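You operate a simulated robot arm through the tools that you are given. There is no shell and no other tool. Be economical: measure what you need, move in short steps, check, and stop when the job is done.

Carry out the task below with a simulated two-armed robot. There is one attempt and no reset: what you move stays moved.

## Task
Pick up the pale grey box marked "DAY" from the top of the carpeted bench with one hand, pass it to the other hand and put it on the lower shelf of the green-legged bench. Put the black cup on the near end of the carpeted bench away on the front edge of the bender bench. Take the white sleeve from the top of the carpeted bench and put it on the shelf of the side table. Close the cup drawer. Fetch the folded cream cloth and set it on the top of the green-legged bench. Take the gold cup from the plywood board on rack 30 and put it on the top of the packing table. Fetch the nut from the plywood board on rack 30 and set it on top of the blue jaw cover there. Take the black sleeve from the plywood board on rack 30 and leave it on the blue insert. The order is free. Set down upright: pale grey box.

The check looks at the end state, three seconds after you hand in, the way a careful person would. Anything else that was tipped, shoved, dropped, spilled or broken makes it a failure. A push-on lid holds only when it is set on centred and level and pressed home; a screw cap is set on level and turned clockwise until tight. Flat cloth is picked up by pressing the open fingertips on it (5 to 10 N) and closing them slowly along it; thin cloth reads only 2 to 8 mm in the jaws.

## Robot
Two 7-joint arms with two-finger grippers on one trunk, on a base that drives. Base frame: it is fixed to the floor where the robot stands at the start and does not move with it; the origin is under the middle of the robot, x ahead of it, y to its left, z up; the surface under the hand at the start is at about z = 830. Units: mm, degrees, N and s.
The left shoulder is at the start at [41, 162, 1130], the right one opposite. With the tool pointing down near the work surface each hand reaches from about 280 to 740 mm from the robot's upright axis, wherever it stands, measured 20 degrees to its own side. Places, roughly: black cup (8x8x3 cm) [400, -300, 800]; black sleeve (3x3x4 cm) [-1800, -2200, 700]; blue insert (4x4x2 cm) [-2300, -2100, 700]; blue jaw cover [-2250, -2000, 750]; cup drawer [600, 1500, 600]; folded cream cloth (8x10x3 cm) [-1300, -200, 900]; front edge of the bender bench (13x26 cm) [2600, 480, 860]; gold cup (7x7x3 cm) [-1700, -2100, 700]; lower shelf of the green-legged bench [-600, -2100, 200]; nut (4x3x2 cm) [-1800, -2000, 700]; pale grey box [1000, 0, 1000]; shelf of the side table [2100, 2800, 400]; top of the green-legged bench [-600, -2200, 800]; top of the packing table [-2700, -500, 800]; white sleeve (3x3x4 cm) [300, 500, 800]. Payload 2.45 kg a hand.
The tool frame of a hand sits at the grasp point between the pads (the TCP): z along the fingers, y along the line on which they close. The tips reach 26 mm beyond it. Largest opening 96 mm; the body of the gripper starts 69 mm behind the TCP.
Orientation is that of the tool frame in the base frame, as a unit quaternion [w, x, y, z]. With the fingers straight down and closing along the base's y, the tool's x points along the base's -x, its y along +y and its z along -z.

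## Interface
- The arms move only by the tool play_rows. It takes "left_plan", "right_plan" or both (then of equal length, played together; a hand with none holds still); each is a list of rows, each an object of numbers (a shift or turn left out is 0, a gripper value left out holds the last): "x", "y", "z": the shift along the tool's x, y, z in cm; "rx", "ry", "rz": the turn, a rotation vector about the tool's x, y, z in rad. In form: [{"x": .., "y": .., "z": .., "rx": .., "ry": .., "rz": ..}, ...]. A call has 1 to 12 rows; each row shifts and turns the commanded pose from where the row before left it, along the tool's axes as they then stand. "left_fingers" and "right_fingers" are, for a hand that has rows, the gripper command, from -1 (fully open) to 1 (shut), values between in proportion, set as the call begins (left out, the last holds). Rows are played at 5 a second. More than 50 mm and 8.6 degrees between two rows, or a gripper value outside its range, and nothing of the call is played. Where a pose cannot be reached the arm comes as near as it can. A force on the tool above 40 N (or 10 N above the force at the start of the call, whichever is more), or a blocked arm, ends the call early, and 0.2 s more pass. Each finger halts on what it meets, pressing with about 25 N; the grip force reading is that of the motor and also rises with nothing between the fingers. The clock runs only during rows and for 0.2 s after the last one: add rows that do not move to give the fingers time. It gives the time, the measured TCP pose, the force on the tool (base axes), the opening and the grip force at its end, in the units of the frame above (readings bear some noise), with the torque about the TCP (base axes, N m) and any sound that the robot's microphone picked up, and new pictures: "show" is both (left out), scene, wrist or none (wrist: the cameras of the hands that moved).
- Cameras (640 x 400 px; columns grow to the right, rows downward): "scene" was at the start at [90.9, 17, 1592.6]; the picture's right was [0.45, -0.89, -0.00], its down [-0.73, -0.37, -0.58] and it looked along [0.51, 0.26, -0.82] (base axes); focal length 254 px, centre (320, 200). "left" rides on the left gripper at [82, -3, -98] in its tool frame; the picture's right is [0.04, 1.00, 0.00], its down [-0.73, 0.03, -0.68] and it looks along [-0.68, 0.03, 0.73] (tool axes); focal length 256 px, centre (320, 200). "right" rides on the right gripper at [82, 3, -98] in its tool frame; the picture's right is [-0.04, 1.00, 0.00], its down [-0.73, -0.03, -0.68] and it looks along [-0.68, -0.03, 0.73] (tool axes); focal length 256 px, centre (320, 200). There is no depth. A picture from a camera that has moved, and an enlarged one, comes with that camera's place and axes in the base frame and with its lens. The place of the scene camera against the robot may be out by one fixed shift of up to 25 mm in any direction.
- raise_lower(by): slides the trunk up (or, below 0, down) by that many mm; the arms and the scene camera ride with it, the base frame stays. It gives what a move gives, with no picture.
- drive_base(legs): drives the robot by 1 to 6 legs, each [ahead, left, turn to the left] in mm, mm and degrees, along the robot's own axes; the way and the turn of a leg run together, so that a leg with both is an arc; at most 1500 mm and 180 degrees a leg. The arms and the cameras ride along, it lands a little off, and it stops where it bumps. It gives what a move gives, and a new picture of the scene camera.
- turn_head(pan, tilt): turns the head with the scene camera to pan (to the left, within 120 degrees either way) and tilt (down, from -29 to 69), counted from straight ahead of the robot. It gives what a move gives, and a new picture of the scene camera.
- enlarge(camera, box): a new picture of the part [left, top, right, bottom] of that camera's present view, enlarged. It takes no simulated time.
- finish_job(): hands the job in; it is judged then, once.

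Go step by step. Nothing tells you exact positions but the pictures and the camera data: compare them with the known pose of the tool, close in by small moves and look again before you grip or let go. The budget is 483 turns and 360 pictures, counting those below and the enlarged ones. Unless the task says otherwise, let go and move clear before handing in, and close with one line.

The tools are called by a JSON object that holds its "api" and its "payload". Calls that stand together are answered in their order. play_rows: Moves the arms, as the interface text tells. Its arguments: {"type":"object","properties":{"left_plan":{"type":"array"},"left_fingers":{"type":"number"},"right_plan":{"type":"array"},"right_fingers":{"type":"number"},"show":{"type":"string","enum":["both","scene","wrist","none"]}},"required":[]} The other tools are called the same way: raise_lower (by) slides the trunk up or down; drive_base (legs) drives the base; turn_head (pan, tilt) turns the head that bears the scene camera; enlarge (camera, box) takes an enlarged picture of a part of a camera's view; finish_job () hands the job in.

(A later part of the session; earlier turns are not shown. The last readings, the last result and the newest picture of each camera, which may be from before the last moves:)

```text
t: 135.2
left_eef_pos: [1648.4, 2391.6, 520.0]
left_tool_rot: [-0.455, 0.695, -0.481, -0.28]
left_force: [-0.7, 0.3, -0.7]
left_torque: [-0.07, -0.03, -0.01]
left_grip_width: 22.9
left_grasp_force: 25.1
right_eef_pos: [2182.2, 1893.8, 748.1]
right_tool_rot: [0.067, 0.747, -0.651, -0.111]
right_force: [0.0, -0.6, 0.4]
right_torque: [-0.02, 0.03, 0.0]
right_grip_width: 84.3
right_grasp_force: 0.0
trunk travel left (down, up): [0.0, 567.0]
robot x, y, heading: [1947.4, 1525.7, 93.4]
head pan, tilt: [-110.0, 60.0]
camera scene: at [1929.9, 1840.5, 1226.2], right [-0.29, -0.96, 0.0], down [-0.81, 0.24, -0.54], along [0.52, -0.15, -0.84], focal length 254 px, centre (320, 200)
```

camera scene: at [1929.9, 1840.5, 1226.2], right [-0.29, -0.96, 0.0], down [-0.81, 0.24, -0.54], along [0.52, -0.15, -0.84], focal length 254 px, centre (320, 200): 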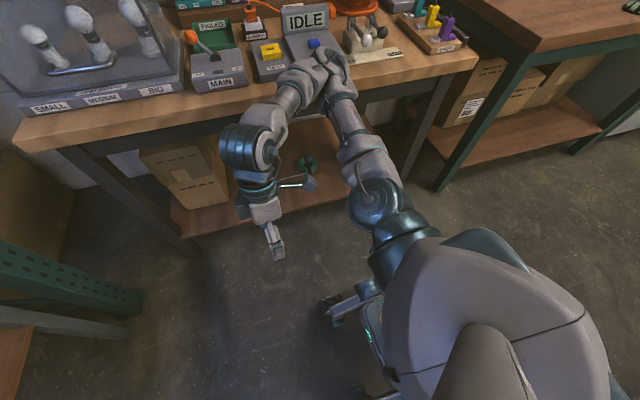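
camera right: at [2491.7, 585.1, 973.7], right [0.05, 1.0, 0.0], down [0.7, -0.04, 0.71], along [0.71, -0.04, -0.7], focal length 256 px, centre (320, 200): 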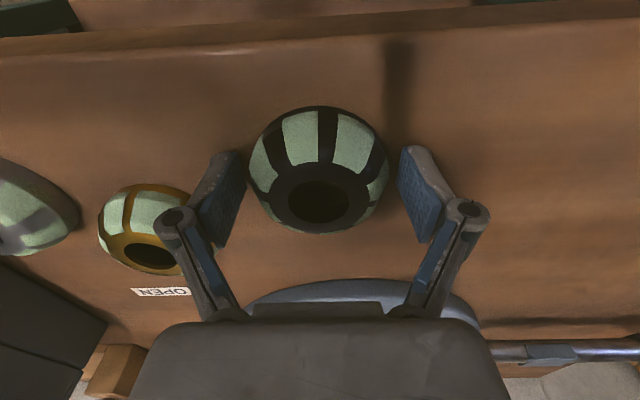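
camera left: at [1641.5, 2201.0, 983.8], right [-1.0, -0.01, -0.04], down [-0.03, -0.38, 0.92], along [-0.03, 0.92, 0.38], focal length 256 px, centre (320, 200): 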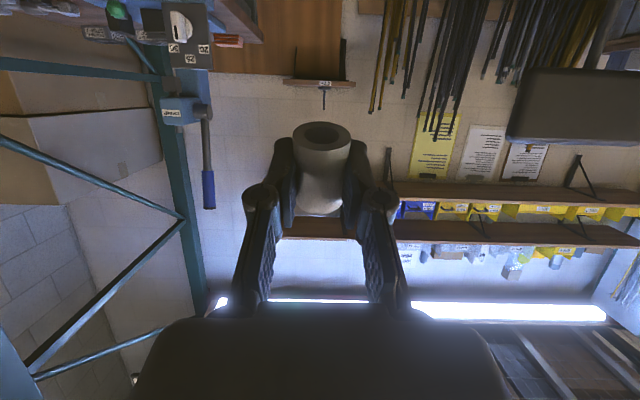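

The left side is clear; the right elbow rests against the wiring bench edge. I'll raise the trunk to lift the elbow free before moving.

{"api": "raise_lower", "payload": {"by": 120}}

{"api": "drive_base", "payload": {"legs": [[0, 80, -3]]}}

```text
t: 135.5
left_eef_pos: [1690.1, 2382.9, 550.8]
left_tool_rot: [-0.462, 0.687, -0.487, -0.278]
left_force: [1.4, -0.2, -0.2]
left_torque: [-0.06, 0.08, 0.1]
left_grip_width: 23.0
left_grasp_force: 24.5
right_eef_pos: [2224.5, 1880.4, 743.7]
right_tool_rot: [0.073, 0.737, -0.658, -0.139]
right_force: [0.0, 0.4, 3.2]
right_torque: [-0.03, -0.02, 0.03]
right_grip_width: 84.1
right_grasp_force: 0.0
trunk travel left (down, up): [-2.0, 565.0]
robot x, y, heading: [1949.8, 1522.5, 92.9]
head pan, tilt: [-110.0, 60.0]
stopped: the arm was blocked; the commanded pose is now the measured one
```

```text
t: 136.6
left_eef_pos: [1645.6, 2396.7, 546.1]
left_tool_rot: [-0.455, 0.671, -0.51, -0.288]
left_force: [2.1, 0.9, 0.2]
left_torque: [-0.01, 0.03, 0.09]
left_grip_width: 22.9
left_grasp_force: 25.6
right_eef_pos: [2165.0, 1872.3, 737.6]
right_tool_rot: [0.08, 0.724, -0.67, -0.141]
right_force: [0.7, -0.7, 0.5]
right_torque: [0.07, 0.07, -0.02]
right_grip_width: 84.1
right_grasp_force: 0.1
trunk travel left (down, up): [-2.0, 565.0]
robot x, y, heading: [1872.6, 1524.8, 90.5]
head pan, tilt: [-110.0, 60.0]
camera scene: at [1940.1, 1828.8, 1225.3], right [-0.33, -0.94, 0.01], down [-0.82, 0.29, -0.49], along [0.46, -0.17, -0.87], focal length 254 px, centre (320, 200)
```

scene: 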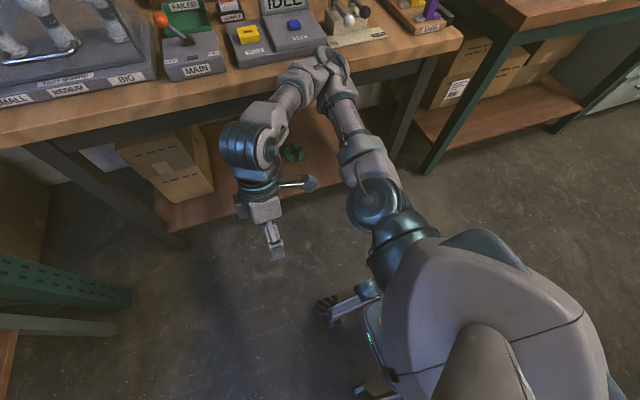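

{"api": "drive_base", "payload": {"legs": [[0, 100, 0]]}}

{"api": "play_rows", "payload": {"right_plan": [{}, {}, {}, {}, {}, {}, {}, {}], "show": "none"}}

{"api": "turn_head", "payload": {"pan": -90, "tilt": 40}}

{"api": "enlarge", "payload": {"camera": "scene", "box": [160, 80, 480, 280]}}

```text
t: 137.7
left_eef_pos: [1550.7, 2394.3, 552.6]
left_tool_rot: [-0.457, 0.668, -0.51, -0.29]
left_force: [2.0, 1.1, -0.1]
left_torque: [-0.02, 0.04, 0.13]
left_grip_width: 22.9
left_grasp_force: 24.8
right_eef_pos: [2070.3, 1870.6, 742.7]
right_tool_rot: [0.077, 0.719, -0.675, -0.146]
right_force: [2.1, -1.2, 1.0]
right_torque: [0.06, 0.11, -0.01]
right_grip_width: 84.1
right_grasp_force: 0.0
trunk travel left (down, up): [-2.0, 565.0]
robot x, y, heading: [1774.6, 1526.5, 90.6]
head pan, tilt: [-110.0, 60.0]
camera scene: at [1849.9, 1827.5, 1225.3], right [-0.33, -0.94, 0.01], down [-0.83, 0.29, -0.48], along [0.45, -0.17, -0.87], focal length 254 px, centre (320, 200)
```

scene: 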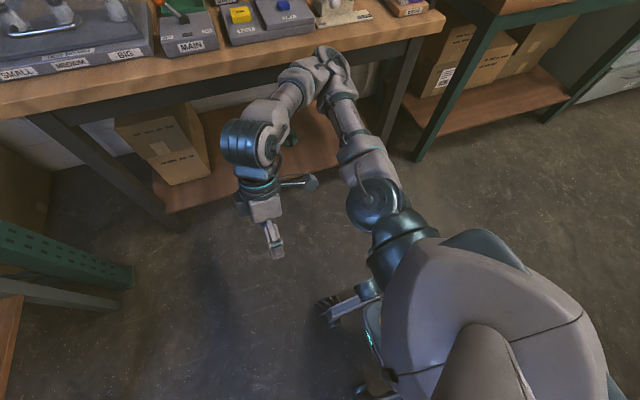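

```text
t: 139.5
left_eef_pos: [1534.7, 2390.9, 551.6]
left_tool_rot: [-0.465, 0.672, -0.503, -0.281]
left_force: [0.5, 0.2, -0.1]
left_torque: [0.01, 0.0, -0.06]
left_grip_width: 23.1
left_grasp_force: 24.9
right_eef_pos: [2051.0, 1869.5, 753.6]
right_tool_rot: [0.068, 0.719, -0.677, -0.142]
right_force: [-0.1, -0.1, -0.3]
right_torque: [0.01, -0.04, 0.0]
right_grip_width: 83.9
right_grasp_force: 0.1
trunk travel left (down, up): [-2.0, 565.0]
robot x, y, heading: [1769.8, 1527.5, 90.4]
head pan, tilt: [-110.0, 60.0]
```

```text
t: 140.4
left_eef_pos: [1538.6, 2390.6, 553.3]
left_tool_rot: [-0.465, 0.671, -0.503, -0.283]
left_force: [1.6, -0.5, -0.3]
left_torque: [-0.02, -0.02, 0.0]
left_grip_width: 23.0
left_grasp_force: 25.1
right_eef_pos: [2054.0, 1869.1, 751.6]
right_tool_rot: [0.068, 0.718, -0.678, -0.143]
right_force: [0.4, -0.2, -0.1]
right_torque: [-0.04, 0.01, -0.01]
right_grip_width: 83.8
right_grasp_force: 0.2
trunk travel left (down, up): [-2.0, 565.0]
robot x, y, heading: [1775.3, 1521.8, 90.7]
head pan, tilt: [-90.0, 40.0]
camera scene: at [1844.6, 1850.2, 1253.7], right [0.01, -1.0, 0.01], down [-0.64, -0.01, -0.77], along [0.77, 0.0, -0.64], focal length 254 px, centre (320, 200)
```

scene: 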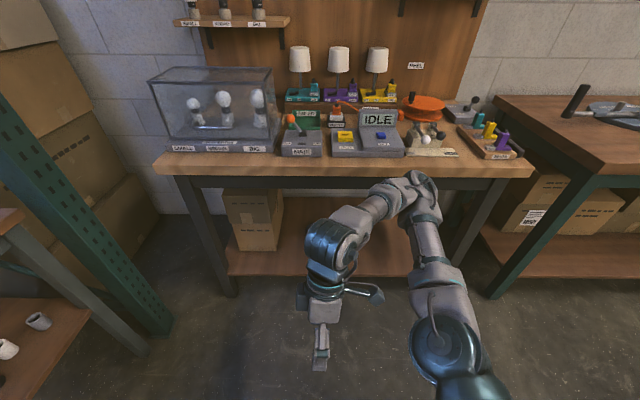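

```text
2.00 times, centred on (320, 180) of scene
camera zoom: at [1844.6, 1850.2, 1253.7], right [0.01, -1.0, 0.01], down [-0.64, -0.01, -0.77], along [0.77, 0.0, -0.64], focal length 508 px, centre (320, 240)
```

zoom: 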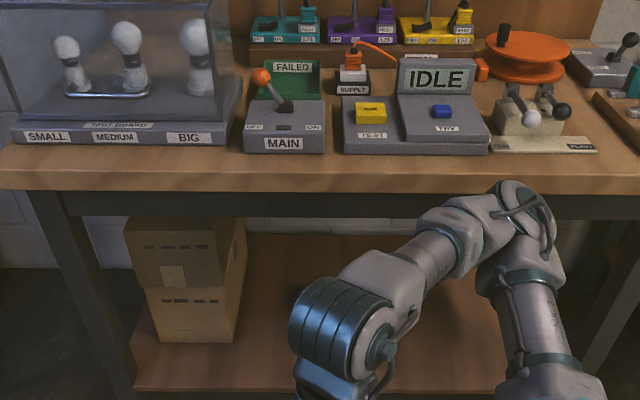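

Nothing on the wiring bench moved. I'll straighten both hands and move the right hand forward to draw its elbow in; the shelf target becomes a free spot further left, about [1968, 2665].

{"api": "play_rows", "payload": {"left_plan": [{"rx": -0.03, "ry": 0.004, "rz": 0.113}, {"rx": -0.03, "ry": 0.004, "rz": 0.113}, {"rx": -0.03, "ry": 0.004, "rz": 0.113}, {}, {}, {}, {}, {}], "right_plan": [{"rx": 0.1, "ry": 0.035, "rz": 0.02}, {"rx": 0.1, "ry": 0.035, "rz": 0.02}, {"rx": 0.1, "ry": 0.035, "rz": 0.02}, {"x": -4, "y": 1}, {"x": -4, "y": 1}, {"x": -4, "y": 1}, {"x": -4, "y": 1}, {}], "show": "scene"}}

```text
t: 142.2
left_eef_pos: [1451.9, 2372.3, 520.7]
left_tool_rot: [0.376, -0.598, 0.599, 0.377]
left_force: [0.0, -0.8, -0.2]
left_torque: [-0.06, 0.01, -0.01]
left_grip_width: 23.2
left_grasp_force: 25.0
left hand out of reach, approached as far as the arm can: row 1, 2, 3
right_eef_pos: [2019.8, 2036.3, 758.3]
right_tool_rot: [-0.001, 0.709, -0.705, 0.002]
right_force: [0.3, 0.0, 0.6]
right_torque: [0.01, 0.0, 0.02]
right_grip_width: 83.9
right_grasp_force: 0.1
right hand out of reach, approached as far as the arm can: row 1
trunk travel left (down, up): [-2.0, 565.0]
robot x, y, heading: [1773.4, 1527.4, 90.1]
head pan, tilt: [-90.0, 40.0]
camera scene: at [1847.7, 1851.2, 1253.4], right [0.01, -1.0, 0.01], down [-0.64, -0.01, -0.77], along [0.77, 0.0, -0.64], focal length 254 px, centre (320, 200)
```

scene: 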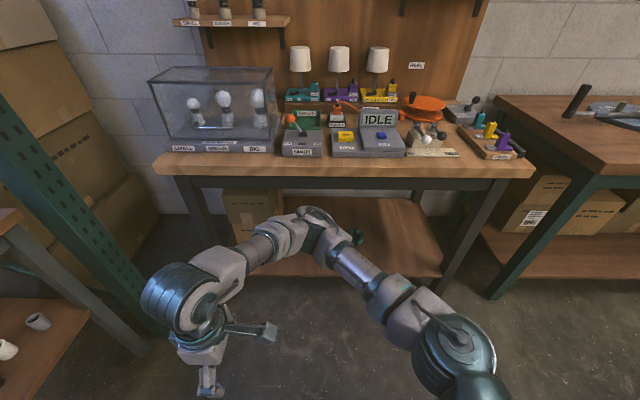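

{"api": "play_rows", "payload": {"left_plan": [{"y": -4, "z": 1.5, "x": -0.7}, {"y": -4, "z": 1.5, "x": -0.7}, {"y": -4}, {"y": -4}, {"y": -4}, {"y": -4}, {"y": -4}, {"y": -4}, {"y": -4}, {"y": -4}, {"y": -4}, {}], "show": "none"}}

{"api": "turn_head", "payload": {"pan": -10, "tilt": 50}}

```text
t: 144.8
left_eef_pos: [1451.8, 2370.7, 518.8]
left_tool_rot: [0.375, -0.599, 0.599, 0.377]
left_force: [-1.0, 0.1, 0.3]
left_torque: [0.03, 0.03, 0.02]
left_grip_width: 22.7
left_grasp_force: 24.9
left hand out of reach, approached as far as the arm can: row 1, 2, 3, 4, 5, 6, 7, 8, 9, 10, 11
right_eef_pos: [2020.7, 2036.2, 757.7]
right_tool_rot: [0.0, 0.71, -0.704, 0.002]
right_force: [0.4, 0.4, 0.4]
right_torque: [0.01, 0.02, 0.05]
right_grip_width: 83.9
right_grasp_force: 0.1
trunk travel left (down, up): [-2.0, 565.0]
robot x, y, heading: [1774.3, 1522.9, 90.6]
head pan, tilt: [-90.0, 40.0]
```

```text
t: 146.3
left_eef_pos: [1451.4, 2371.2, 519.1]
left_tool_rot: [0.376, -0.598, 0.6, 0.377]
left_force: [0.0, -1.0, 0.2]
left_torque: [0.02, -0.01, 0.0]
left_grip_width: 22.9
left_grasp_force: 24.7
right_eef_pos: [2019.2, 2036.6, 758.4]
right_tool_rot: [0.0, 0.71, -0.705, 0.002]
right_force: [-0.7, -1.3, 0.4]
right_torque: [0.0, 0.02, -0.02]
right_grip_width: 83.9
right_grasp_force: 0.0
trunk travel left (down, up): [-2.0, 565.0]
robot x, y, heading: [1778.1, 1524.4, 90.4]
head pan, tilt: [-10.0, 50.0]
camera scene: at [1775.6, 1926.9, 1238.5], right [0.99, -0.17, 0.0], down [-0.13, -0.76, -0.64], along [0.11, 0.63, -0.77], focal length 254 px, centre (320, 200)
```

scene: 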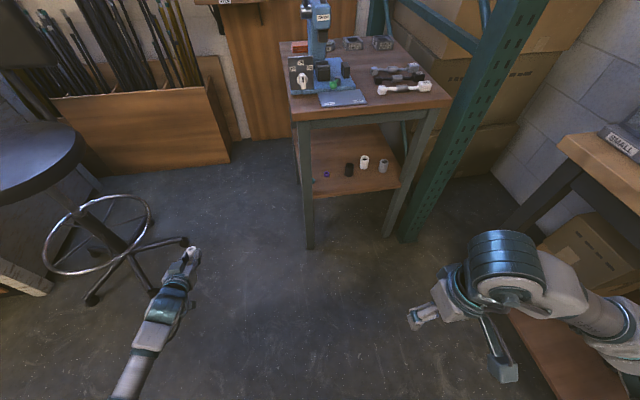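

The arm is at a joint boundary when told to go sideways, so instead I'll rotate the base about 30° right and approach the shelf along that direction with the pose that worked.

{"api": "drive_base", "payload": {"legs": [[0, 0, -30]]}}

{"api": "play_rows", "payload": {"left_plan": [{"x": -1.6, "z": 3.2}, {"x": -1.6, "z": 3.2}, {"x": 1.5, "z": 0.8}, {"x": 1.5, "z": 0.7}, {}, {}, {}, {}, {}, {}, {}, {}], "show": "scene"}}

```text
t: 148.2
left_eef_pos: [1925.2, 2418.8, 519.0]
left_tool_rot: [0.462, -0.419, 0.736, 0.264]
left_force: [-0.2, 0.2, 0.4]
left_torque: [-0.01, -0.03, 0.01]
left_grip_width: 22.9
left_grasp_force: 25.2
right_eef_pos: [2243.2, 1840.2, 759.0]
right_tool_rot: [0.0, -0.499, 0.866, -0.002]
right_force: [0.1, 0.1, -0.8]
right_torque: [0.0, -0.01, -0.02]
right_grip_width: 84.2
right_grasp_force: 0.1
trunk travel left (down, up): [-2.0, 565.0]
robot x, y, heading: [1774.8, 1527.3, 59.7]
head pan, tilt: [-10.0, 50.0]
camera scene: at [1984.4, 1864.8, 1238.5], right [0.76, -0.64, 0.0], down [-0.49, -0.59, -0.64], along [0.41, 0.49, -0.77], focal length 254 px, centre (320, 200)
```

scene: 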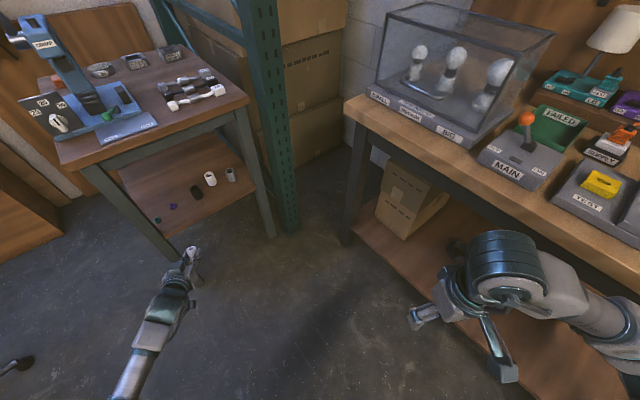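

```text
t: 150.8
left_eef_pos: [1962.0, 2480.0, 490.7]
left_tool_rot: [0.464, -0.418, 0.734, 0.266]
left_force: [-0.5, -0.2, -0.3]
left_torque: [0.01, -0.01, 0.01]
left_grip_width: 23.2
left_grasp_force: 25.1
right_eef_pos: [2243.7, 1835.6, 761.4]
right_tool_rot: [0.003, -0.499, 0.867, 0.0]
right_force: [-0.1, -1.2, -0.7]
right_torque: [0.0, -0.02, 0.0]
right_grip_width: 83.7
right_grasp_force: 0.0
trunk travel left (down, up): [-2.0, 565.0]
robot x, y, heading: [1777.4, 1524.3, 60.1]
head pan, tilt: [-10.0, 50.0]
camera scene: at [1986.9, 1863.9, 1238.3], right [0.76, -0.64, 0.0], down [-0.5, -0.59, -0.64], along [0.41, 0.49, -0.77], focal length 254 px, centre (320, 200)
```

scene: 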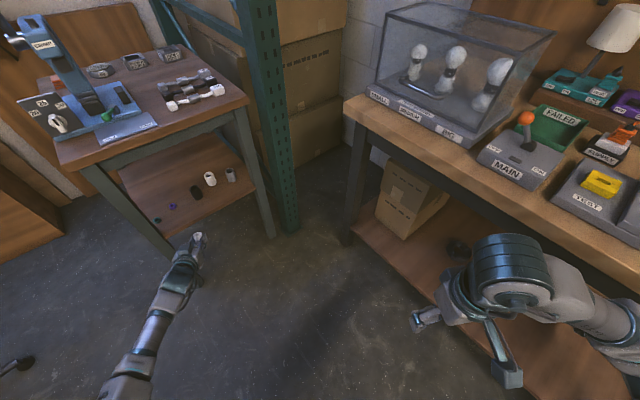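

{"api": "enlarge", "payload": {"camera": "scene", "box": [50, 70, 310, 290]}}

```text
1.82 times, centred on (180, 180) of scene
camera zoom: at [1986.9, 1863.9, 1238.3], right [0.76, -0.64, 0.0], down [-0.5, -0.59, -0.64], along [0.41, 0.49, -0.77], focal length 461 px, centre (574, 236)
```

zoom: 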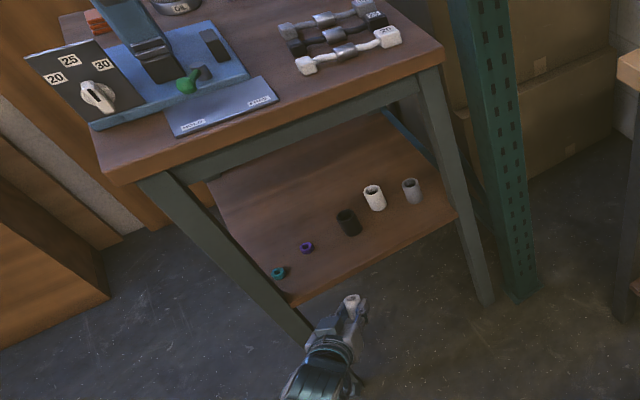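

From this view the shelf is at about z 420 with its front edge at y 2635, and black and purple items stand around y 2745. I'll place the sleeve at about [1995, 2675], driving left then ahead.

{"api": "drive_base", "payload": {"legs": [[0, 69, 0], [130, 0, 0]]}}

{"api": "play_rows", "payload": {"left_plan": [{}, {}, {}, {}, {}, {}, {}, {}, {}, {}, {}, {}], "show": "scene"}}

```text
t: 152.7
left_eef_pos: [1976.6, 2618.2, 493.7]
left_tool_rot: [0.462, -0.414, 0.737, 0.269]
left_force: [1.2, -0.1, 0.0]
left_torque: [0.05, 0.02, 0.09]
left_grip_width: 23.0
left_grasp_force: 24.3
right_eef_pos: [2259.1, 1973.5, 758.2]
right_tool_rot: [-0.001, -0.497, 0.868, 0.004]
right_force: [1.2, -0.5, 0.3]
right_torque: [0.04, 0.01, 0.0]
right_grip_width: 84.1
right_grasp_force: 0.0
trunk travel left (down, up): [-2.0, 565.0]
robot x, y, heading: [1784.1, 1666.9, 59.9]
head pan, tilt: [-10.0, 50.0]
camera scene: at [2014.6, 1996.0, 1237.2], right [0.76, -0.65, -0.02], down [-0.51, -0.58, -0.63], along [0.4, 0.49, -0.77], focal length 254 px, centre (320, 200)
```

scene: 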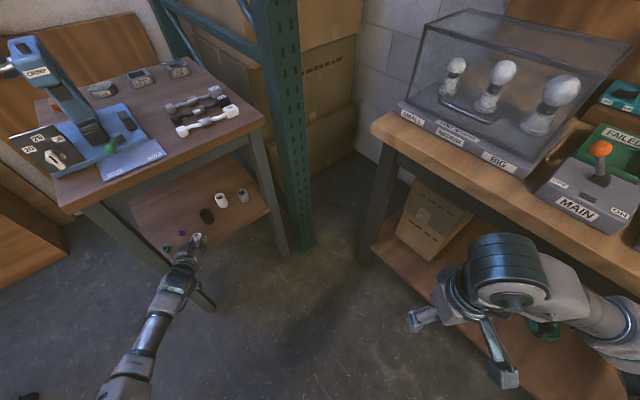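

```text
t: 155.3
left_eef_pos: [1964.2, 2625.8, 493.2]
left_tool_rot: [0.469, -0.419, 0.731, 0.263]
left_force: [-1.0, 0.4, -0.5]
left_torque: [-0.02, 0.0, -0.01]
left_grip_width: 23.1
left_grasp_force: 24.3
right_eef_pos: [2240.1, 1977.9, 767.0]
right_tool_rot: [0.009, -0.497, 0.868, -0.004]
right_force: [0.4, 0.5, 0.7]
right_torque: [-0.03, -0.05, -0.01]
right_grip_width: 84.2
right_grasp_force: 0.0
trunk travel left (down, up): [-2.0, 565.0]
robot x, y, heading: [1776.0, 1667.2, 59.8]
head pan, tilt: [-10.0, 50.0]
camera scene: at [1987.7, 2010.1, 1238.4], right [0.76, -0.65, 0.01], down [-0.49, -0.59, -0.64], along [0.42, 0.48, -0.77], focal length 254 px, centre (320, 200)
```

scene: 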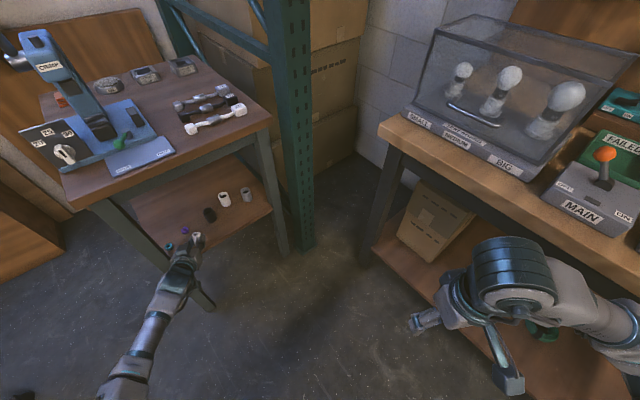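

{"api": "play_rows", "payload": {"left_plan": [{"x": -1.2, "z": 2.4}, {"x": -1.2, "z": 2.4}, {"x": 0.9, "z": 0.44}, {"x": 0.9, "z": 0.44}, {}, {}], "show": "scene"}}

{"api": "enlarge", "payload": {"camera": "scene", "box": [100, 140, 300, 300]}}

```text
t: 156.7
left_eef_pos: [1971.7, 2630.2, 475.6]
left_tool_rot: [0.469, -0.417, 0.732, 0.264]
left_force: [-0.3, 0.4, -0.9]
left_torque: [0.04, 0.03, -0.02]
left_grip_width: 23.1
left_grasp_force: 25.2
left hand out of reach, approached as far as the arm can: row 1, 2, 4
right_eef_pos: [2243.1, 1977.1, 766.7]
right_tool_rot: [0.007, -0.496, 0.868, -0.002]
right_force: [0.1, 0.0, 0.2]
right_torque: [0.0, 0.01, -0.01]
right_grip_width: 84.0
right_grasp_force: 0.0
trunk travel left (down, up): [-2.0, 565.0]
robot x, y, heading: [1782.4, 1666.2, 60.0]
head pan, tilt: [-10.0, 50.0]
camera scene: at [1993.4, 2007.0, 1238.3], right [0.76, -0.65, 0.0], down [-0.5, -0.59, -0.64], along [0.41, 0.49, -0.77], focal length 254 px, centre (320, 200)
```

scene: 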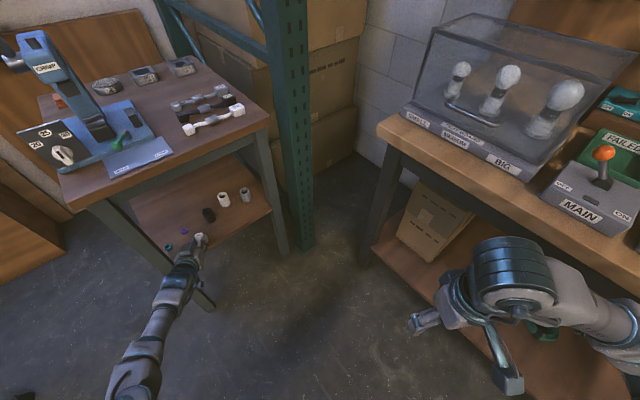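

```text
2.50 times, centred on (200, 220) of scene
camera zoom: at [1993.4, 2007.0, 1238.3], right [0.76, -0.65, 0.0], down [-0.5, -0.59, -0.64], along [0.41, 0.49, -0.77], focal length 634 px, centre (620, 150)
```

zoom: 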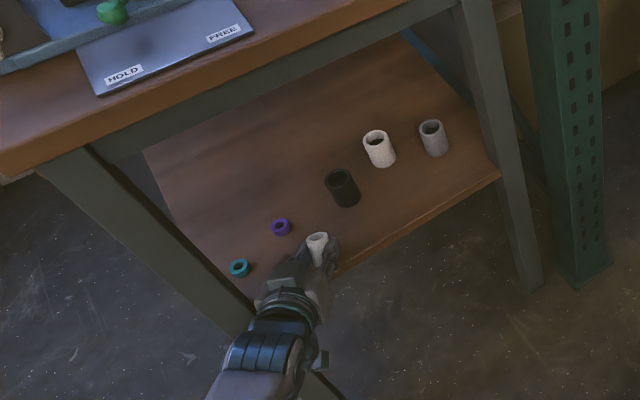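

{"api": "drive_base", "payload": {"legs": [[52, -5, 0]]}}

{"api": "play_rows", "payload": {"left_plan": [{}, {}, {}, {}, {}, {}, {}, {}, {}, {}, {}, {}], "show": "none"}}

{"api": "enlarge", "payload": {"camera": "scene", "box": [100, 160, 300, 320]}}

```text
t: 157.6
left_eef_pos: [2002.1, 2673.8, 473.8]
left_tool_rot: [0.468, -0.419, 0.732, 0.263]
left_force: [0.5, 0.6, -1.3]
left_torque: [0.0, -0.01, -0.04]
left_grip_width: 23.3
left_grasp_force: 24.6
right_eef_pos: [2273.9, 2020.9, 765.5]
right_tool_rot: [0.007, -0.497, 0.868, -0.003]
right_force: [0.6, 0.6, -0.7]
right_torque: [0.01, -0.02, 0.01]
right_grip_width: 84.0
right_grasp_force: 0.0
trunk travel left (down, up): [-2.0, 565.0]
robot x, y, heading: [1810.6, 1711.4, 59.6]
head pan, tilt: [-10.0, 50.0]
camera scene: at [2022.7, 2051.8, 1237.7], right [0.76, -0.65, 0.0], down [-0.5, -0.59, -0.64], along [0.41, 0.48, -0.77], focal length 254 px, centre (320, 200)
```

scene: 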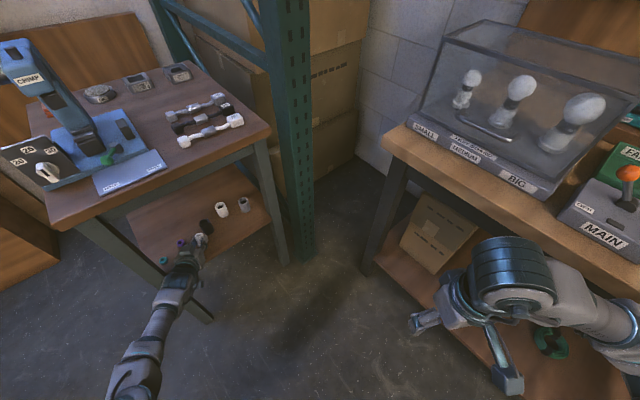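

```text
t: 160.2
left_eef_pos: [2003.9, 2674.0, 479.3]
left_tool_rot: [0.47, -0.417, 0.731, 0.266]
left_force: [0.1, -0.1, 0.2]
left_torque: [0.0, 0.05, -0.03]
left_grip_width: 23.3
left_grasp_force: 25.2
right_eef_pos: [2272.0, 2014.4, 770.1]
right_tool_rot: [0.01, -0.497, 0.868, 0.0]
right_force: [0.1, -0.2, -0.9]
right_torque: [-0.03, 0.01, 0.0]
right_grip_width: 84.0
right_grasp_force: 0.0
trunk travel left (down, up): [-2.0, 565.0]
robot x, y, heading: [1806.5, 1706.3, 59.9]
head pan, tilt: [-10.0, 50.0]
```

```text
2.50 times, centred on (200, 240) of scene
camera zoom: at [2024.6, 2049.1, 1238.3], right [0.76, -0.65, 0.0], down [-0.5, -0.59, -0.64], along [0.41, 0.49, -0.77], focal length 634 px, centre (620, 100)
```

zoom: 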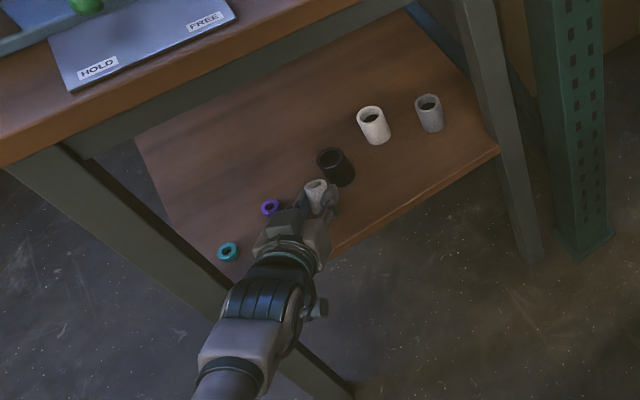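

{"api": "play_rows", "payload": {"left_plan": [{"x": 0.45, "z": -0.9}, {"x": 0.9, "z": 0.44}, {"x": 0.5, "z": 0.24}, {"x": 0.5, "z": 0.24}, {}, {}], "show": "none"}}

{"api": "enlarge", "payload": {"camera": "scene", "box": [150, 180, 270, 280]}}

```text
t: 161.6
left_eef_pos: [2003.2, 2667.1, 471.2]
left_tool_rot: [0.473, -0.416, 0.73, 0.267]
left_force: [1.2, 7.5, 18.9]
left_torque: [0.52, -0.29, 0.02]
left_grip_width: 23.0
left_grasp_force: 25.0
left hand out of reach, approached as far as the arm can: row 1, 2, 4
right_eef_pos: [2271.5, 2012.3, 770.7]
right_tool_rot: [0.011, -0.497, 0.868, 0.002]
right_force: [0.5, 0.0, 0.3]
right_torque: [0.0, -0.03, -0.05]
right_grip_width: 84.1
right_grasp_force: 0.0
trunk travel left (down, up): [-2.0, 565.0]
robot x, y, heading: [1812.0, 1707.9, 59.8]
head pan, tilt: [-10.0, 50.0]
```

```text
4.00 times, centred on (210, 230) of scene
camera zoom: at [2023.4, 2044.1, 1240.6], right [0.76, -0.65, 0.0], down [-0.5, -0.59, -0.64], along [0.41, 0.49, -0.77], focal length 1015 px, centre (760, 80)
```

zoom: 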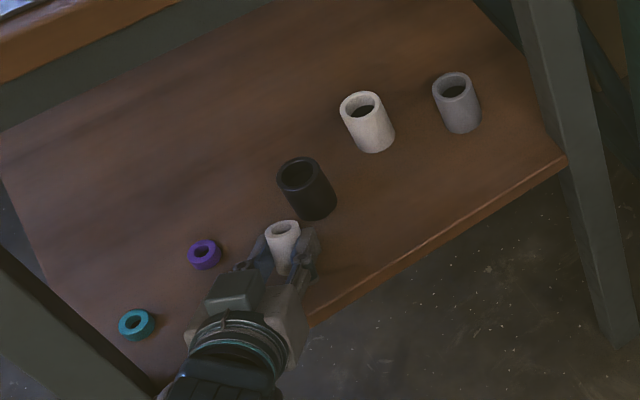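

The sleeve or fingertips are in contact with the shelf at this height. I'll ease the pressure slightly and open the fingers just enough to release.

{"api": "play_rows", "payload": {"left_plan": [{"x": -0.15, "z": -0.07}, {}, {}], "show": "none"}}

{"api": "play_rows", "payload": {"left_plan": [{}, {}, {}], "left_fingers": 0.15, "show": "none"}}

{"api": "enlarge", "payload": {"camera": "scene", "box": [150, 180, 270, 280]}}

```text
t: 162.4
left_eef_pos: [2002.9, 2663.1, 466.0]
left_tool_rot: [0.47, -0.416, 0.733, 0.262]
left_force: [-7.4, 3.7, 23.5]
left_torque: [0.53, -0.04, 0.19]
left_grip_width: 22.9
left_grasp_force: 24.8
left hand out of reach, approached as far as the arm can: row 1
right_eef_pos: [2270.8, 2011.6, 770.3]
right_tool_rot: [0.011, -0.497, 0.868, 0.0]
right_force: [-0.5, -0.2, -0.3]
right_torque: [0.04, -0.03, 0.01]
right_grip_width: 84.1
right_grasp_force: 0.0
trunk travel left (down, up): [-2.0, 565.0]
robot x, y, heading: [1811.8, 1708.9, 59.8]
head pan, tilt: [-10.0, 50.0]
```

```text
t: 163.2
left_eef_pos: [2005.8, 2662.2, 462.2]
left_tool_rot: [0.47, -0.416, 0.734, 0.26]
left_force: [5.2, -8.4, 14.7]
left_torque: [-0.02, -0.35, -0.16]
left_grip_width: 42.8
left_grasp_force: 7.4
right_eef_pos: [2272.2, 2014.3, 770.4]
right_tool_rot: [0.011, -0.497, 0.868, 0.001]
right_force: [-0.4, -0.2, 0.2]
right_torque: [-0.05, 0.01, -0.04]
right_grip_width: 84.2
right_grasp_force: 0.1
trunk travel left (down, up): [-2.0, 565.0]
robot x, y, heading: [1807.8, 1710.9, 59.8]
head pan, tilt: [-10.0, 50.0]
```

```text
4.00 times, centred on (210, 230) of scene
camera zoom: at [2025.4, 2045.1, 1239.4], right [0.76, -0.65, 0.0], down [-0.5, -0.59, -0.64], along [0.41, 0.49, -0.77], focal length 1015 px, centre (760, 80)
```

zoom: 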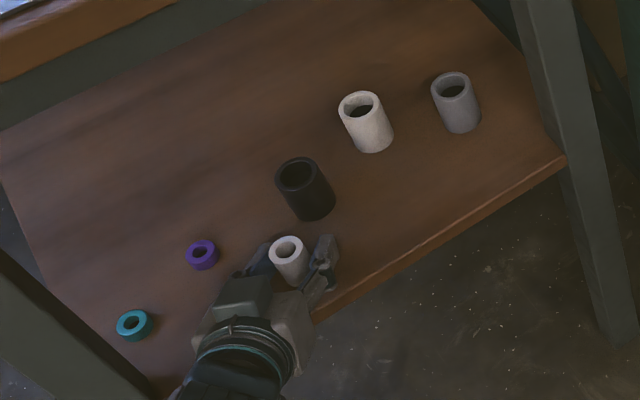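

The sleeve stands upright and free. I'll open slightly more, lift a touch with the trunk, and back straight out.

{"api": "play_rows", "payload": {"left_plan": [{}, {}], "left_fingers": -0.08, "show": "none"}}

{"api": "raise_lower", "payload": {"by": 12}}

{"api": "drive_base", "payload": {"legs": [[-60, 0, 0]]}}

```text
t: 163.8
left_eef_pos: [2003.0, 2664.2, 459.9]
left_tool_rot: [0.469, -0.417, 0.734, 0.261]
left_force: [-1.0, 3.0, 10.4]
left_torque: [0.19, -0.14, 0.09]
left_grip_width: 51.3
left_grasp_force: 0.1
right_eef_pos: [2270.7, 2012.7, 770.5]
right_tool_rot: [0.01, -0.497, 0.868, 0.0]
right_force: [0.7, -0.4, 0.7]
right_torque: [0.02, 0.01, 0.02]
right_grip_width: 83.8
right_grasp_force: 0.0
trunk travel left (down, up): [-2.0, 565.0]
robot x, y, heading: [1811.1, 1711.1, 59.8]
head pan, tilt: [-10.0, 50.0]
```

```text
t: 164.4
left_eef_pos: [2003.8, 2670.1, 487.2]
left_tool_rot: [0.475, -0.414, 0.728, 0.268]
left_force: [-0.6, 0.4, 0.0]
left_torque: [0.03, -0.06, 0.0]
left_grip_width: 51.7
left_grasp_force: 0.0
right_eef_pos: [2272.9, 2013.5, 779.6]
right_tool_rot: [0.009, -0.497, 0.868, -0.001]
right_force: [1.1, -0.7, -1.0]
right_torque: [-0.06, -0.01, 0.01]
right_grip_width: 84.1
right_grasp_force: 0.1
trunk travel left (down, up): [-14.0, 553.0]
robot x, y, heading: [1806.9, 1709.7, 59.7]
head pan, tilt: [-10.0, 50.0]
```

```text
t: 165.4
left_eef_pos: [1972.6, 2617.9, 490.6]
left_tool_rot: [0.476, -0.414, 0.728, 0.269]
left_force: [-0.5, 0.0, 0.1]
left_torque: [-0.04, 0.02, -0.04]
left_grip_width: 51.9
left_grasp_force: 0.0
right_eef_pos: [2240.6, 1961.0, 782.3]
right_tool_rot: [0.011, -0.497, 0.868, 0.001]
right_force: [-0.7, -0.6, 0.2]
right_torque: [-0.02, 0.02, 0.0]
right_grip_width: 84.1
right_grasp_force: 0.1
trunk travel left (down, up): [-14.0, 553.0]
robot x, y, heading: [1778.9, 1657.2, 59.6]
head pan, tilt: [-10.0, 50.0]
camera scene: at [1986.0, 1982.4, 1256.9], right [0.76, -0.65, 0.0], down [-0.5, -0.59, -0.64], along [0.41, 0.49, -0.77], focal length 254 px, centre (320, 200)
```

scene: 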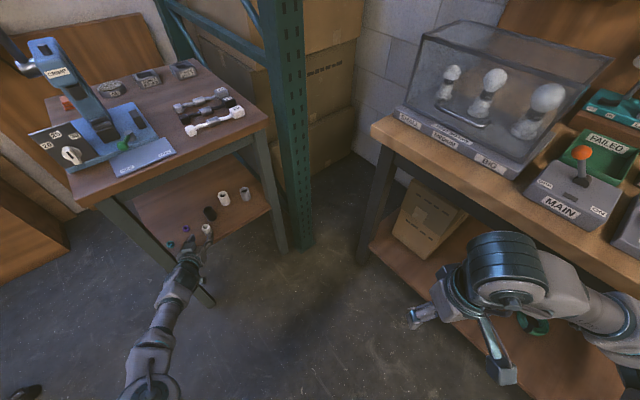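

The sleeve is left on the shelf. I'll back off further, verify, and raise the trunk again.

{"api": "drive_base", "payload": {"legs": [[-250, 0, 0]]}}

{"api": "enlarge", "payload": {"camera": "scene", "box": [80, 100, 280, 250]}}

{"api": "raise_lower", "payload": {"by": 286}}

```text
t: 167.2
left_eef_pos: [1849.3, 2405.1, 495.5]
left_tool_rot: [0.478, -0.413, 0.726, 0.27]
left_force: [-0.7, -0.6, 0.2]
left_torque: [-0.02, 0.0, 0.0]
left_grip_width: 51.8
left_grasp_force: 0.1
right_eef_pos: [2113.5, 1742.5, 786.5]
right_tool_rot: [0.013, -0.498, 0.867, 0.002]
right_force: [0.3, 0.2, 0.3]
right_torque: [0.0, -0.03, -0.01]
right_grip_width: 83.8
right_grasp_force: 0.0
trunk travel left (down, up): [-14.0, 553.0]
robot x, y, heading: [1652.1, 1446.9, 59.6]
head pan, tilt: [-10.0, 50.0]
camera scene: at [1861.4, 1768.5, 1256.7], right [0.76, -0.65, 0.0], down [-0.5, -0.59, -0.64], along [0.41, 0.49, -0.77], focal length 254 px, centre (320, 200)
```

scene: 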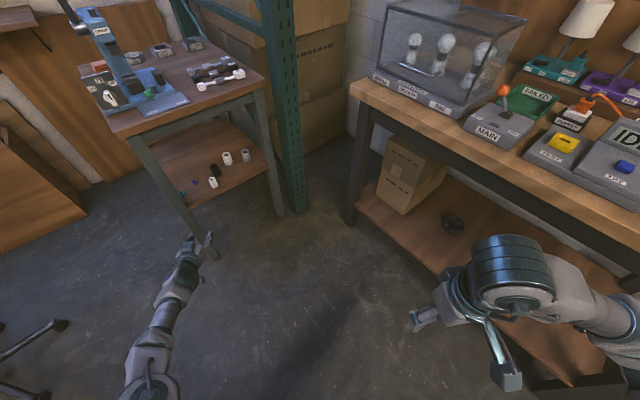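

```text
2.67 times, centred on (180, 175) of scene
camera zoom: at [1861.4, 1768.5, 1256.7], right [0.76, -0.65, 0.0], down [-0.5, -0.59, -0.64], along [0.41, 0.49, -0.77], focal length 677 px, centre (693, 267)
```

zoom: 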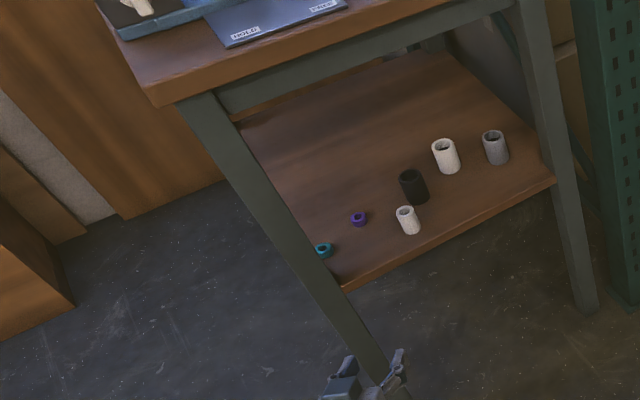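

```text
t: 170.1
left_eef_pos: [1835.3, 2384.9, 1197.7]
left_tool_rot: [0.637, -0.335, 0.592, 0.362]
left_force: [0.0, 0.2, 0.0]
left_torque: [0.01, 0.0, -0.01]
left_grip_width: 51.8
left_grasp_force: 0.1
right_eef_pos: [2112.5, 1738.4, 1074.8]
right_tool_rot: [0.015, -0.496, 0.868, 0.003]
right_force: [-0.7, 1.6, -0.1]
right_torque: [-0.03, -0.01, 0.0]
right_grip_width: 83.9
right_grasp_force: 0.2
trunk travel left (down, up): [-300.0, 267.0]
robot x, y, heading: [1657.3, 1443.2, 59.8]
head pan, tilt: [-10.0, 50.0]
```

The white sleeve stands on the shelf undisturbed. Now I'll fold the left arm back to its normal posture before driving to the drawer.

{"api": "play_rows", "payload": {"left_plan": [{"z": -4.5}, {"z": -4.5}, {"z": -4.5}, {"z": -4.5}, {"z": -4.5}, {"z": -4.5}, {"ry": 0.14}, {"ry": 0.14}, {"ry": 0.14}, {"ry": 0.14}, {"ry": 0.14}, {"ry": 0.14}], "left_fingers": -1, "show": "none"}}

{"api": "play_rows", "payload": {"left_plan": [{"ry": 0.14}, {"ry": 0.14}, {"ry": 0.14}, {"ry": 0.14}, {"ry": 0.14}, {"ry": 0.1}, {}, {}], "show": "none"}}

{"api": "turn_head", "payload": {"pan": 80, "tilt": 40}}

```text
t: 172.7
left_eef_pos: [1843.3, 2363.2, 1201.4]
left_tool_rot: [0.6, -0.361, 0.643, 0.31]
left_force: [0.0, 0.1, -0.1]
left_torque: [-0.04, 0.03, 0.01]
left_grip_width: 96.2
left_grasp_force: 0.2
left hand out of reach, approached as far as the arm can: row 1, 2, 3, 4, 5, 6, 7, 8, 9, 10, 11, 12
right_eef_pos: [2110.2, 1737.9, 1076.2]
right_tool_rot: [0.017, -0.496, 0.868, 0.004]
right_force: [0.3, -0.2, 0.0]
right_torque: [-0.01, -0.01, 0.04]
right_grip_width: 83.9
right_grasp_force: 0.0
trunk travel left (down, up): [-300.0, 267.0]
robot x, y, heading: [1657.0, 1446.2, 59.8]
head pan, tilt: [-10.0, 50.0]
```

```text
t: 174.5
left_eef_pos: [1826.1, 2348.4, 1174.1]
left_tool_rot: [0.577, -0.365, 0.675, 0.281]
left_force: [-1.0, 0.5, -0.9]
left_torque: [0.02, -0.01, 0.0]
left_grip_width: 96.0
left_grasp_force: 0.1
left hand out of reach, approached as far as the arm can: row 1, 2, 3, 4, 5, 6
right_eef_pos: [2112.7, 1739.4, 1074.9]
right_tool_rot: [0.016, -0.496, 0.868, 0.003]
right_force: [-0.1, -0.2, -0.2]
right_torque: [0.0, 0.0, 0.02]
right_grip_width: 84.1
right_grasp_force: 0.1
trunk travel left (down, up): [-300.0, 267.0]
robot x, y, heading: [1656.3, 1442.7, 59.5]
head pan, tilt: [-10.0, 50.0]
```

```text
t: 176.1
left_eef_pos: [1826.6, 2348.5, 1173.8]
left_tool_rot: [0.577, -0.365, 0.675, 0.28]
left_force: [0.2, -0.4, 0.2]
left_torque: [-0.03, 0.01, 0.02]
left_grip_width: 95.8
left_grasp_force: 0.1
right_eef_pos: [2111.7, 1738.6, 1074.8]
right_tool_rot: [0.016, -0.497, 0.868, 0.003]
right_force: [0.8, -0.4, 0.4]
right_torque: [0.04, 0.03, -0.02]
right_grip_width: 83.8
right_grasp_force: 0.1
trunk travel left (down, up): [-300.0, 267.0]
robot x, y, heading: [1658.4, 1443.1, 59.6]
head pan, tilt: [80.0, 40.0]
camera scene: at [1599.7, 1514.4, 1613.0], right [0.65, 0.76, -0.01], down [0.49, -0.42, -0.77], along [-0.59, 0.49, -0.64], focal length 254 px, centre (320, 200)
```

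scene: 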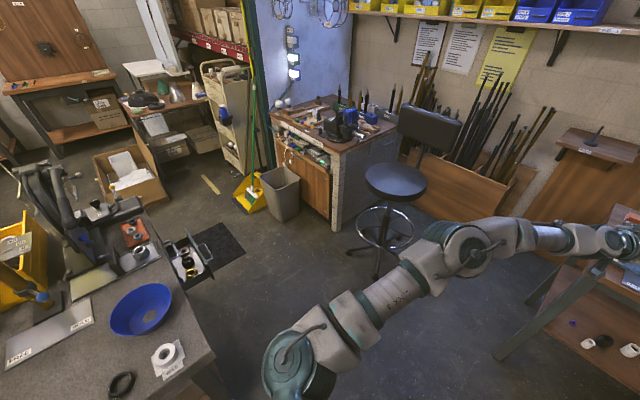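

The left arm is stuck near full extension. I'll try coaxing it down and back gradually.

{"api": "play_rows", "payload": {"left_plan": [{"x": 3}, {"x": 3}, {"x": 3}, {"x": 3}, {"x": 3}, {"x": 3}, {}], "show": "none"}}

```text
t: 177.7
left_eef_pos: [1812.5, 2317.4, 997.7]
left_tool_rot: [0.577, -0.365, 0.675, 0.28]
left_force: [-0.5, -0.4, -0.4]
left_torque: [-0.03, 0.02, 0.05]
left_grip_width: 96.3
left_grasp_force: 0.1
right_eef_pos: [2111.4, 1740.5, 1076.0]
right_tool_rot: [0.016, -0.497, 0.868, 0.002]
right_force: [0.0, 0.4, -0.1]
right_torque: [0.03, -0.01, 0.02]
right_grip_width: 84.1
right_grasp_force: 0.0
trunk travel left (down, up): [-300.0, 267.0]
robot x, y, heading: [1652.0, 1447.3, 59.6]
head pan, tilt: [80.0, 40.0]
```

Moving down works. Now I'll pitch toward down and pull back together.

{"api": "play_rows", "payload": {"left_plan": [{"z": -2.5, "ry": 0.14}, {"z": -2.5, "ry": 0.14}, {"z": -2.5, "ry": 0.14}, {"z": -2.5, "ry": 0.14}, {"z": -2.5, "ry": 0.14}, {"x": 2, "ry": 0.14}, {"x": 2, "ry": 0.14}, {"x": 3, "ry": 0.14}, {"x": 3, "ry": 0.14}, {"x": 3, "ry": 0.13}, {}], "show": "none"}}

```text
t: 180.1
left_eef_pos: [1681.9, 2130.5, 1003.0]
left_tool_rot: [0.01, -0.46, 0.888, -0.018]
left_force: [-0.7, 0.3, -0.3]
left_torque: [0.0, -0.03, 0.01]
left_grip_width: 96.0
left_grasp_force: 0.1
right_eef_pos: [2110.3, 1739.2, 1075.1]
right_tool_rot: [0.016, -0.496, 0.868, 0.003]
right_force: [-0.2, -0.4, 0.5]
right_torque: [0.01, 0.02, 0.0]
right_grip_width: 84.2
right_grasp_force: 0.1
trunk travel left (down, up): [-300.0, 267.0]
robot x, y, heading: [1655.4, 1447.3, 59.7]
head pan, tilt: [80.0, 40.0]
```

The left arm is back to normal. The open cup drawer sticks out of the bench's left end near x 574, from y 1465 to about 1607. I'll retract and drive around to face it from +y.

{"api": "play_rows", "payload": {"left_plan": [{"x": 4, "z": -1}, {"x": 4, "z": -2}, {"x": 4, "z": -2}, {"x": 4, "z": -2}, {"x": 2, "z": -1}, {}], "show": "none"}}

{"api": "drive_base", "payload": {"legs": [[390, 225, 0], [0, 0, 120], [1150, 0, 0], [0, -215, 0]]}}

{"api": "turn_head", "payload": {"pan": 60, "tilt": 50}}

```text
t: 181.5
left_eef_pos: [1573.9, 1985.6, 1082.4]
left_tool_rot: [0.011, -0.46, 0.887, -0.02]
left_force: [-0.1, -0.2, 0.1]
left_torque: [0.01, 0.02, 0.01]
left_grip_width: 95.9
left_grasp_force: 0.1
right_eef_pos: [2110.4, 1739.3, 1074.3]
right_tool_rot: [0.016, -0.497, 0.868, 0.003]
right_force: [0.5, 0.0, -0.1]
right_torque: [-0.02, 0.03, 0.0]
right_grip_width: 83.9
right_grasp_force: 0.1
trunk travel left (down, up): [-300.0, 267.0]
robot x, y, heading: [1654.0, 1443.4, 60.0]
head pan, tilt: [80.0, 40.0]
```

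```text
t: 195.9
left_eef_pos: [77.9, 1779.7, 1082.8]
left_tool_rot: [-0.022, 0.999, -0.045, 0.0]
left_force: [0.3, 0.0, 0.1]
left_torque: [0.01, 0.01, 0.02]
left_grip_width: 96.0
left_grasp_force: 0.0
right_eef_pos: [23.7, 2367.9, 1076.0]
right_tool_rot: [-0.006, 1.0, -0.003, -0.015]
right_force: [-0.5, 0.6, 0.2]
right_torque: [-0.01, 0.03, 0.06]
right_grip_width: 84.0
right_grasp_force: 0.0
trunk travel left (down, up): [-300.0, 267.0]
robot x, y, heading: [504.0, 2121.4, 179.7]
head pan, tilt: [80.0, 40.0]
camera scene: at [447.4, 2017.9, 1612.9], right [-0.98, 0.18, 0.0], down [0.12, 0.63, -0.76], along [-0.13, -0.75, -0.64], focal length 254 px, centre (320, 200)
```

scene: 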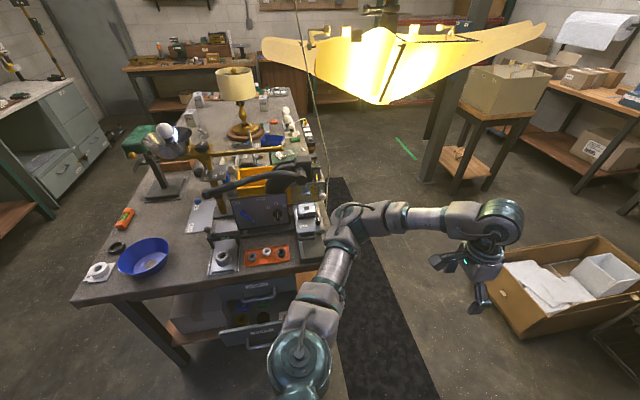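

```text
t: 196.8
left_eef_pos: [82.2, 1780.1, 1085.0]
left_tool_rot: [-0.022, 0.999, -0.045, -0.003]
left_force: [-0.4, -0.8, 0.6]
left_torque: [-0.02, 0.02, 0.02]
left_grip_width: 95.8
left_grasp_force: 0.1
right_eef_pos: [27.3, 2367.2, 1076.7]
right_tool_rot: [-0.007, 1.0, -0.003, -0.017]
right_force: [0.5, 0.4, -0.1]
right_torque: [-0.02, 0.0, -0.02]
right_grip_width: 83.8
right_grasp_force: 0.1
trunk travel left (down, up): [-300.0, 267.0]
robot x, y, heading: [508.8, 2119.2, 179.8]
head pan, tilt: [60.0, 50.0]
camera scene: at [424.2, 2034.4, 1598.7], right [-0.86, 0.5, 0.0], down [0.39, 0.66, -0.64], along [-0.32, -0.55, -0.77], focal length 254 px, centre (320, 200)
```

scene: 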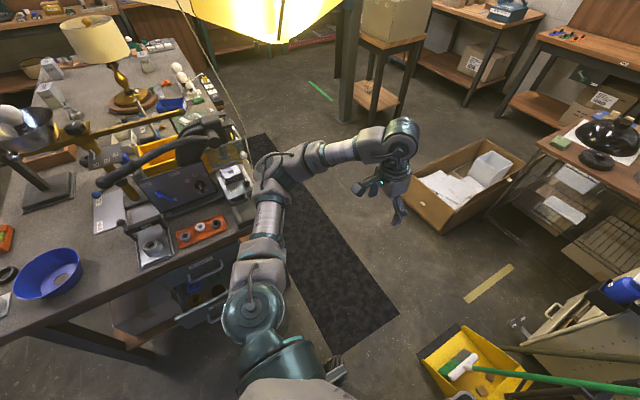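

There seem to be two drawers. I'll turn to face them and read the labels.

{"api": "drive_base", "payload": {"legs": [[0, 0, 90]]}}

{"api": "turn_head", "payload": {"pan": 5, "tilt": 55}}

{"api": "enlarge", "payload": {"camera": "scene", "box": [200, 120, 440, 300]}}

```text
t: 200.9
left_eef_pos: [829.7, 1683.8, 1083.9]
left_tool_rot: [-0.014, 0.75, 0.661, -0.017]
left_force: [0.0, -1.2, 0.0]
left_torque: [0.02, -0.01, 0.02]
left_grip_width: 96.1
left_grasp_force: 0.1
right_eef_pos: [241.4, 1650.5, 1076.5]
right_tool_rot: [0.008, 0.722, 0.691, -0.016]
right_force: [0.5, -0.5, 0.1]
right_torque: [-0.01, -0.03, -0.02]
right_grip_width: 84.0
right_grasp_force: 0.0
trunk travel left (down, up): [-300.0, 267.0]
robot x, y, heading: [504.6, 2118.4, -92.5]
head pan, tilt: [60.0, 50.0]
camera scene: at [561.5, 2028.5, 1598.8], right [-0.54, -0.84, 0.0], down [-0.65, 0.41, -0.64], along [0.54, -0.34, -0.77], focal length 254 px, centre (320, 200)
```

scene: 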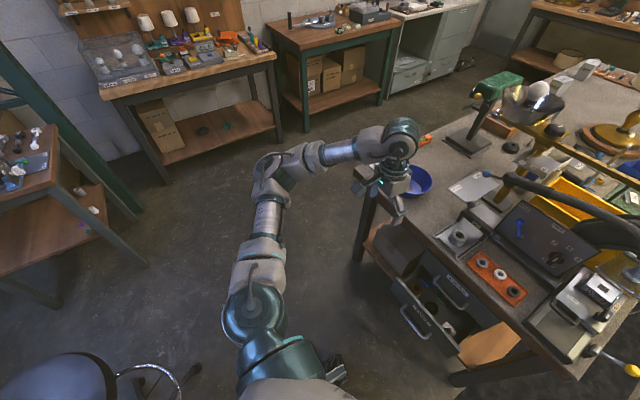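

```text
t: 202.1
left_eef_pos: [830.3, 1686.8, 1086.3]
left_tool_rot: [-0.012, 0.75, 0.661, -0.016]
left_force: [0.1, -0.3, 0.0]
left_torque: [-0.01, 0.03, 0.0]
left_grip_width: 96.2
left_grasp_force: 0.1
right_eef_pos: [241.0, 1653.6, 1079.0]
right_tool_rot: [0.008, 0.722, 0.692, -0.016]
right_force: [-0.4, 0.3, -0.5]
right_torque: [0.0, -0.01, -0.02]
right_grip_width: 83.9
right_grasp_force: 0.0
trunk travel left (down, up): [-300.0, 267.0]
robot x, y, heading: [507.8, 2120.8, -92.5]
head pan, tilt: [5.0, 55.0]
camera scene: at [500.3, 1997.8, 1592.2], right [-1.0, -0.05, 0.0], down [-0.04, 0.82, -0.57], along [0.03, -0.57, -0.82], focal length 254 px, centre (320, 200)
```

scene: 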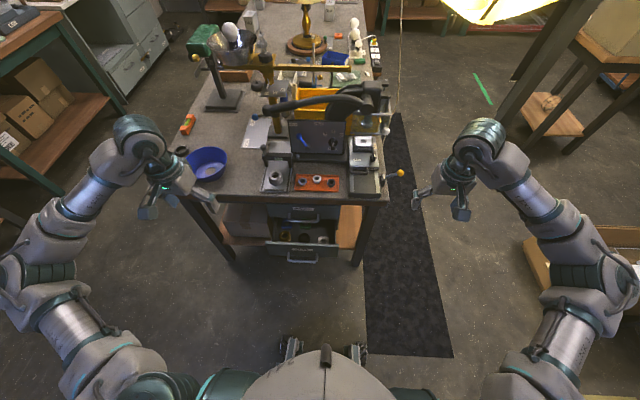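

```text
2.22 times, centred on (320, 210) of scene
camera zoom: at [500.3, 1997.8, 1592.2], right [-1.0, -0.05, 0.0], down [-0.04, 0.82, -0.57], along [0.03, -0.57, -0.82], focal length 564 px, centre (320, 178)
```

zoom: 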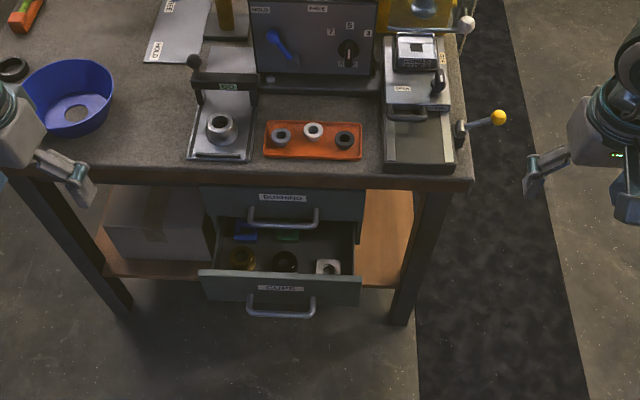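

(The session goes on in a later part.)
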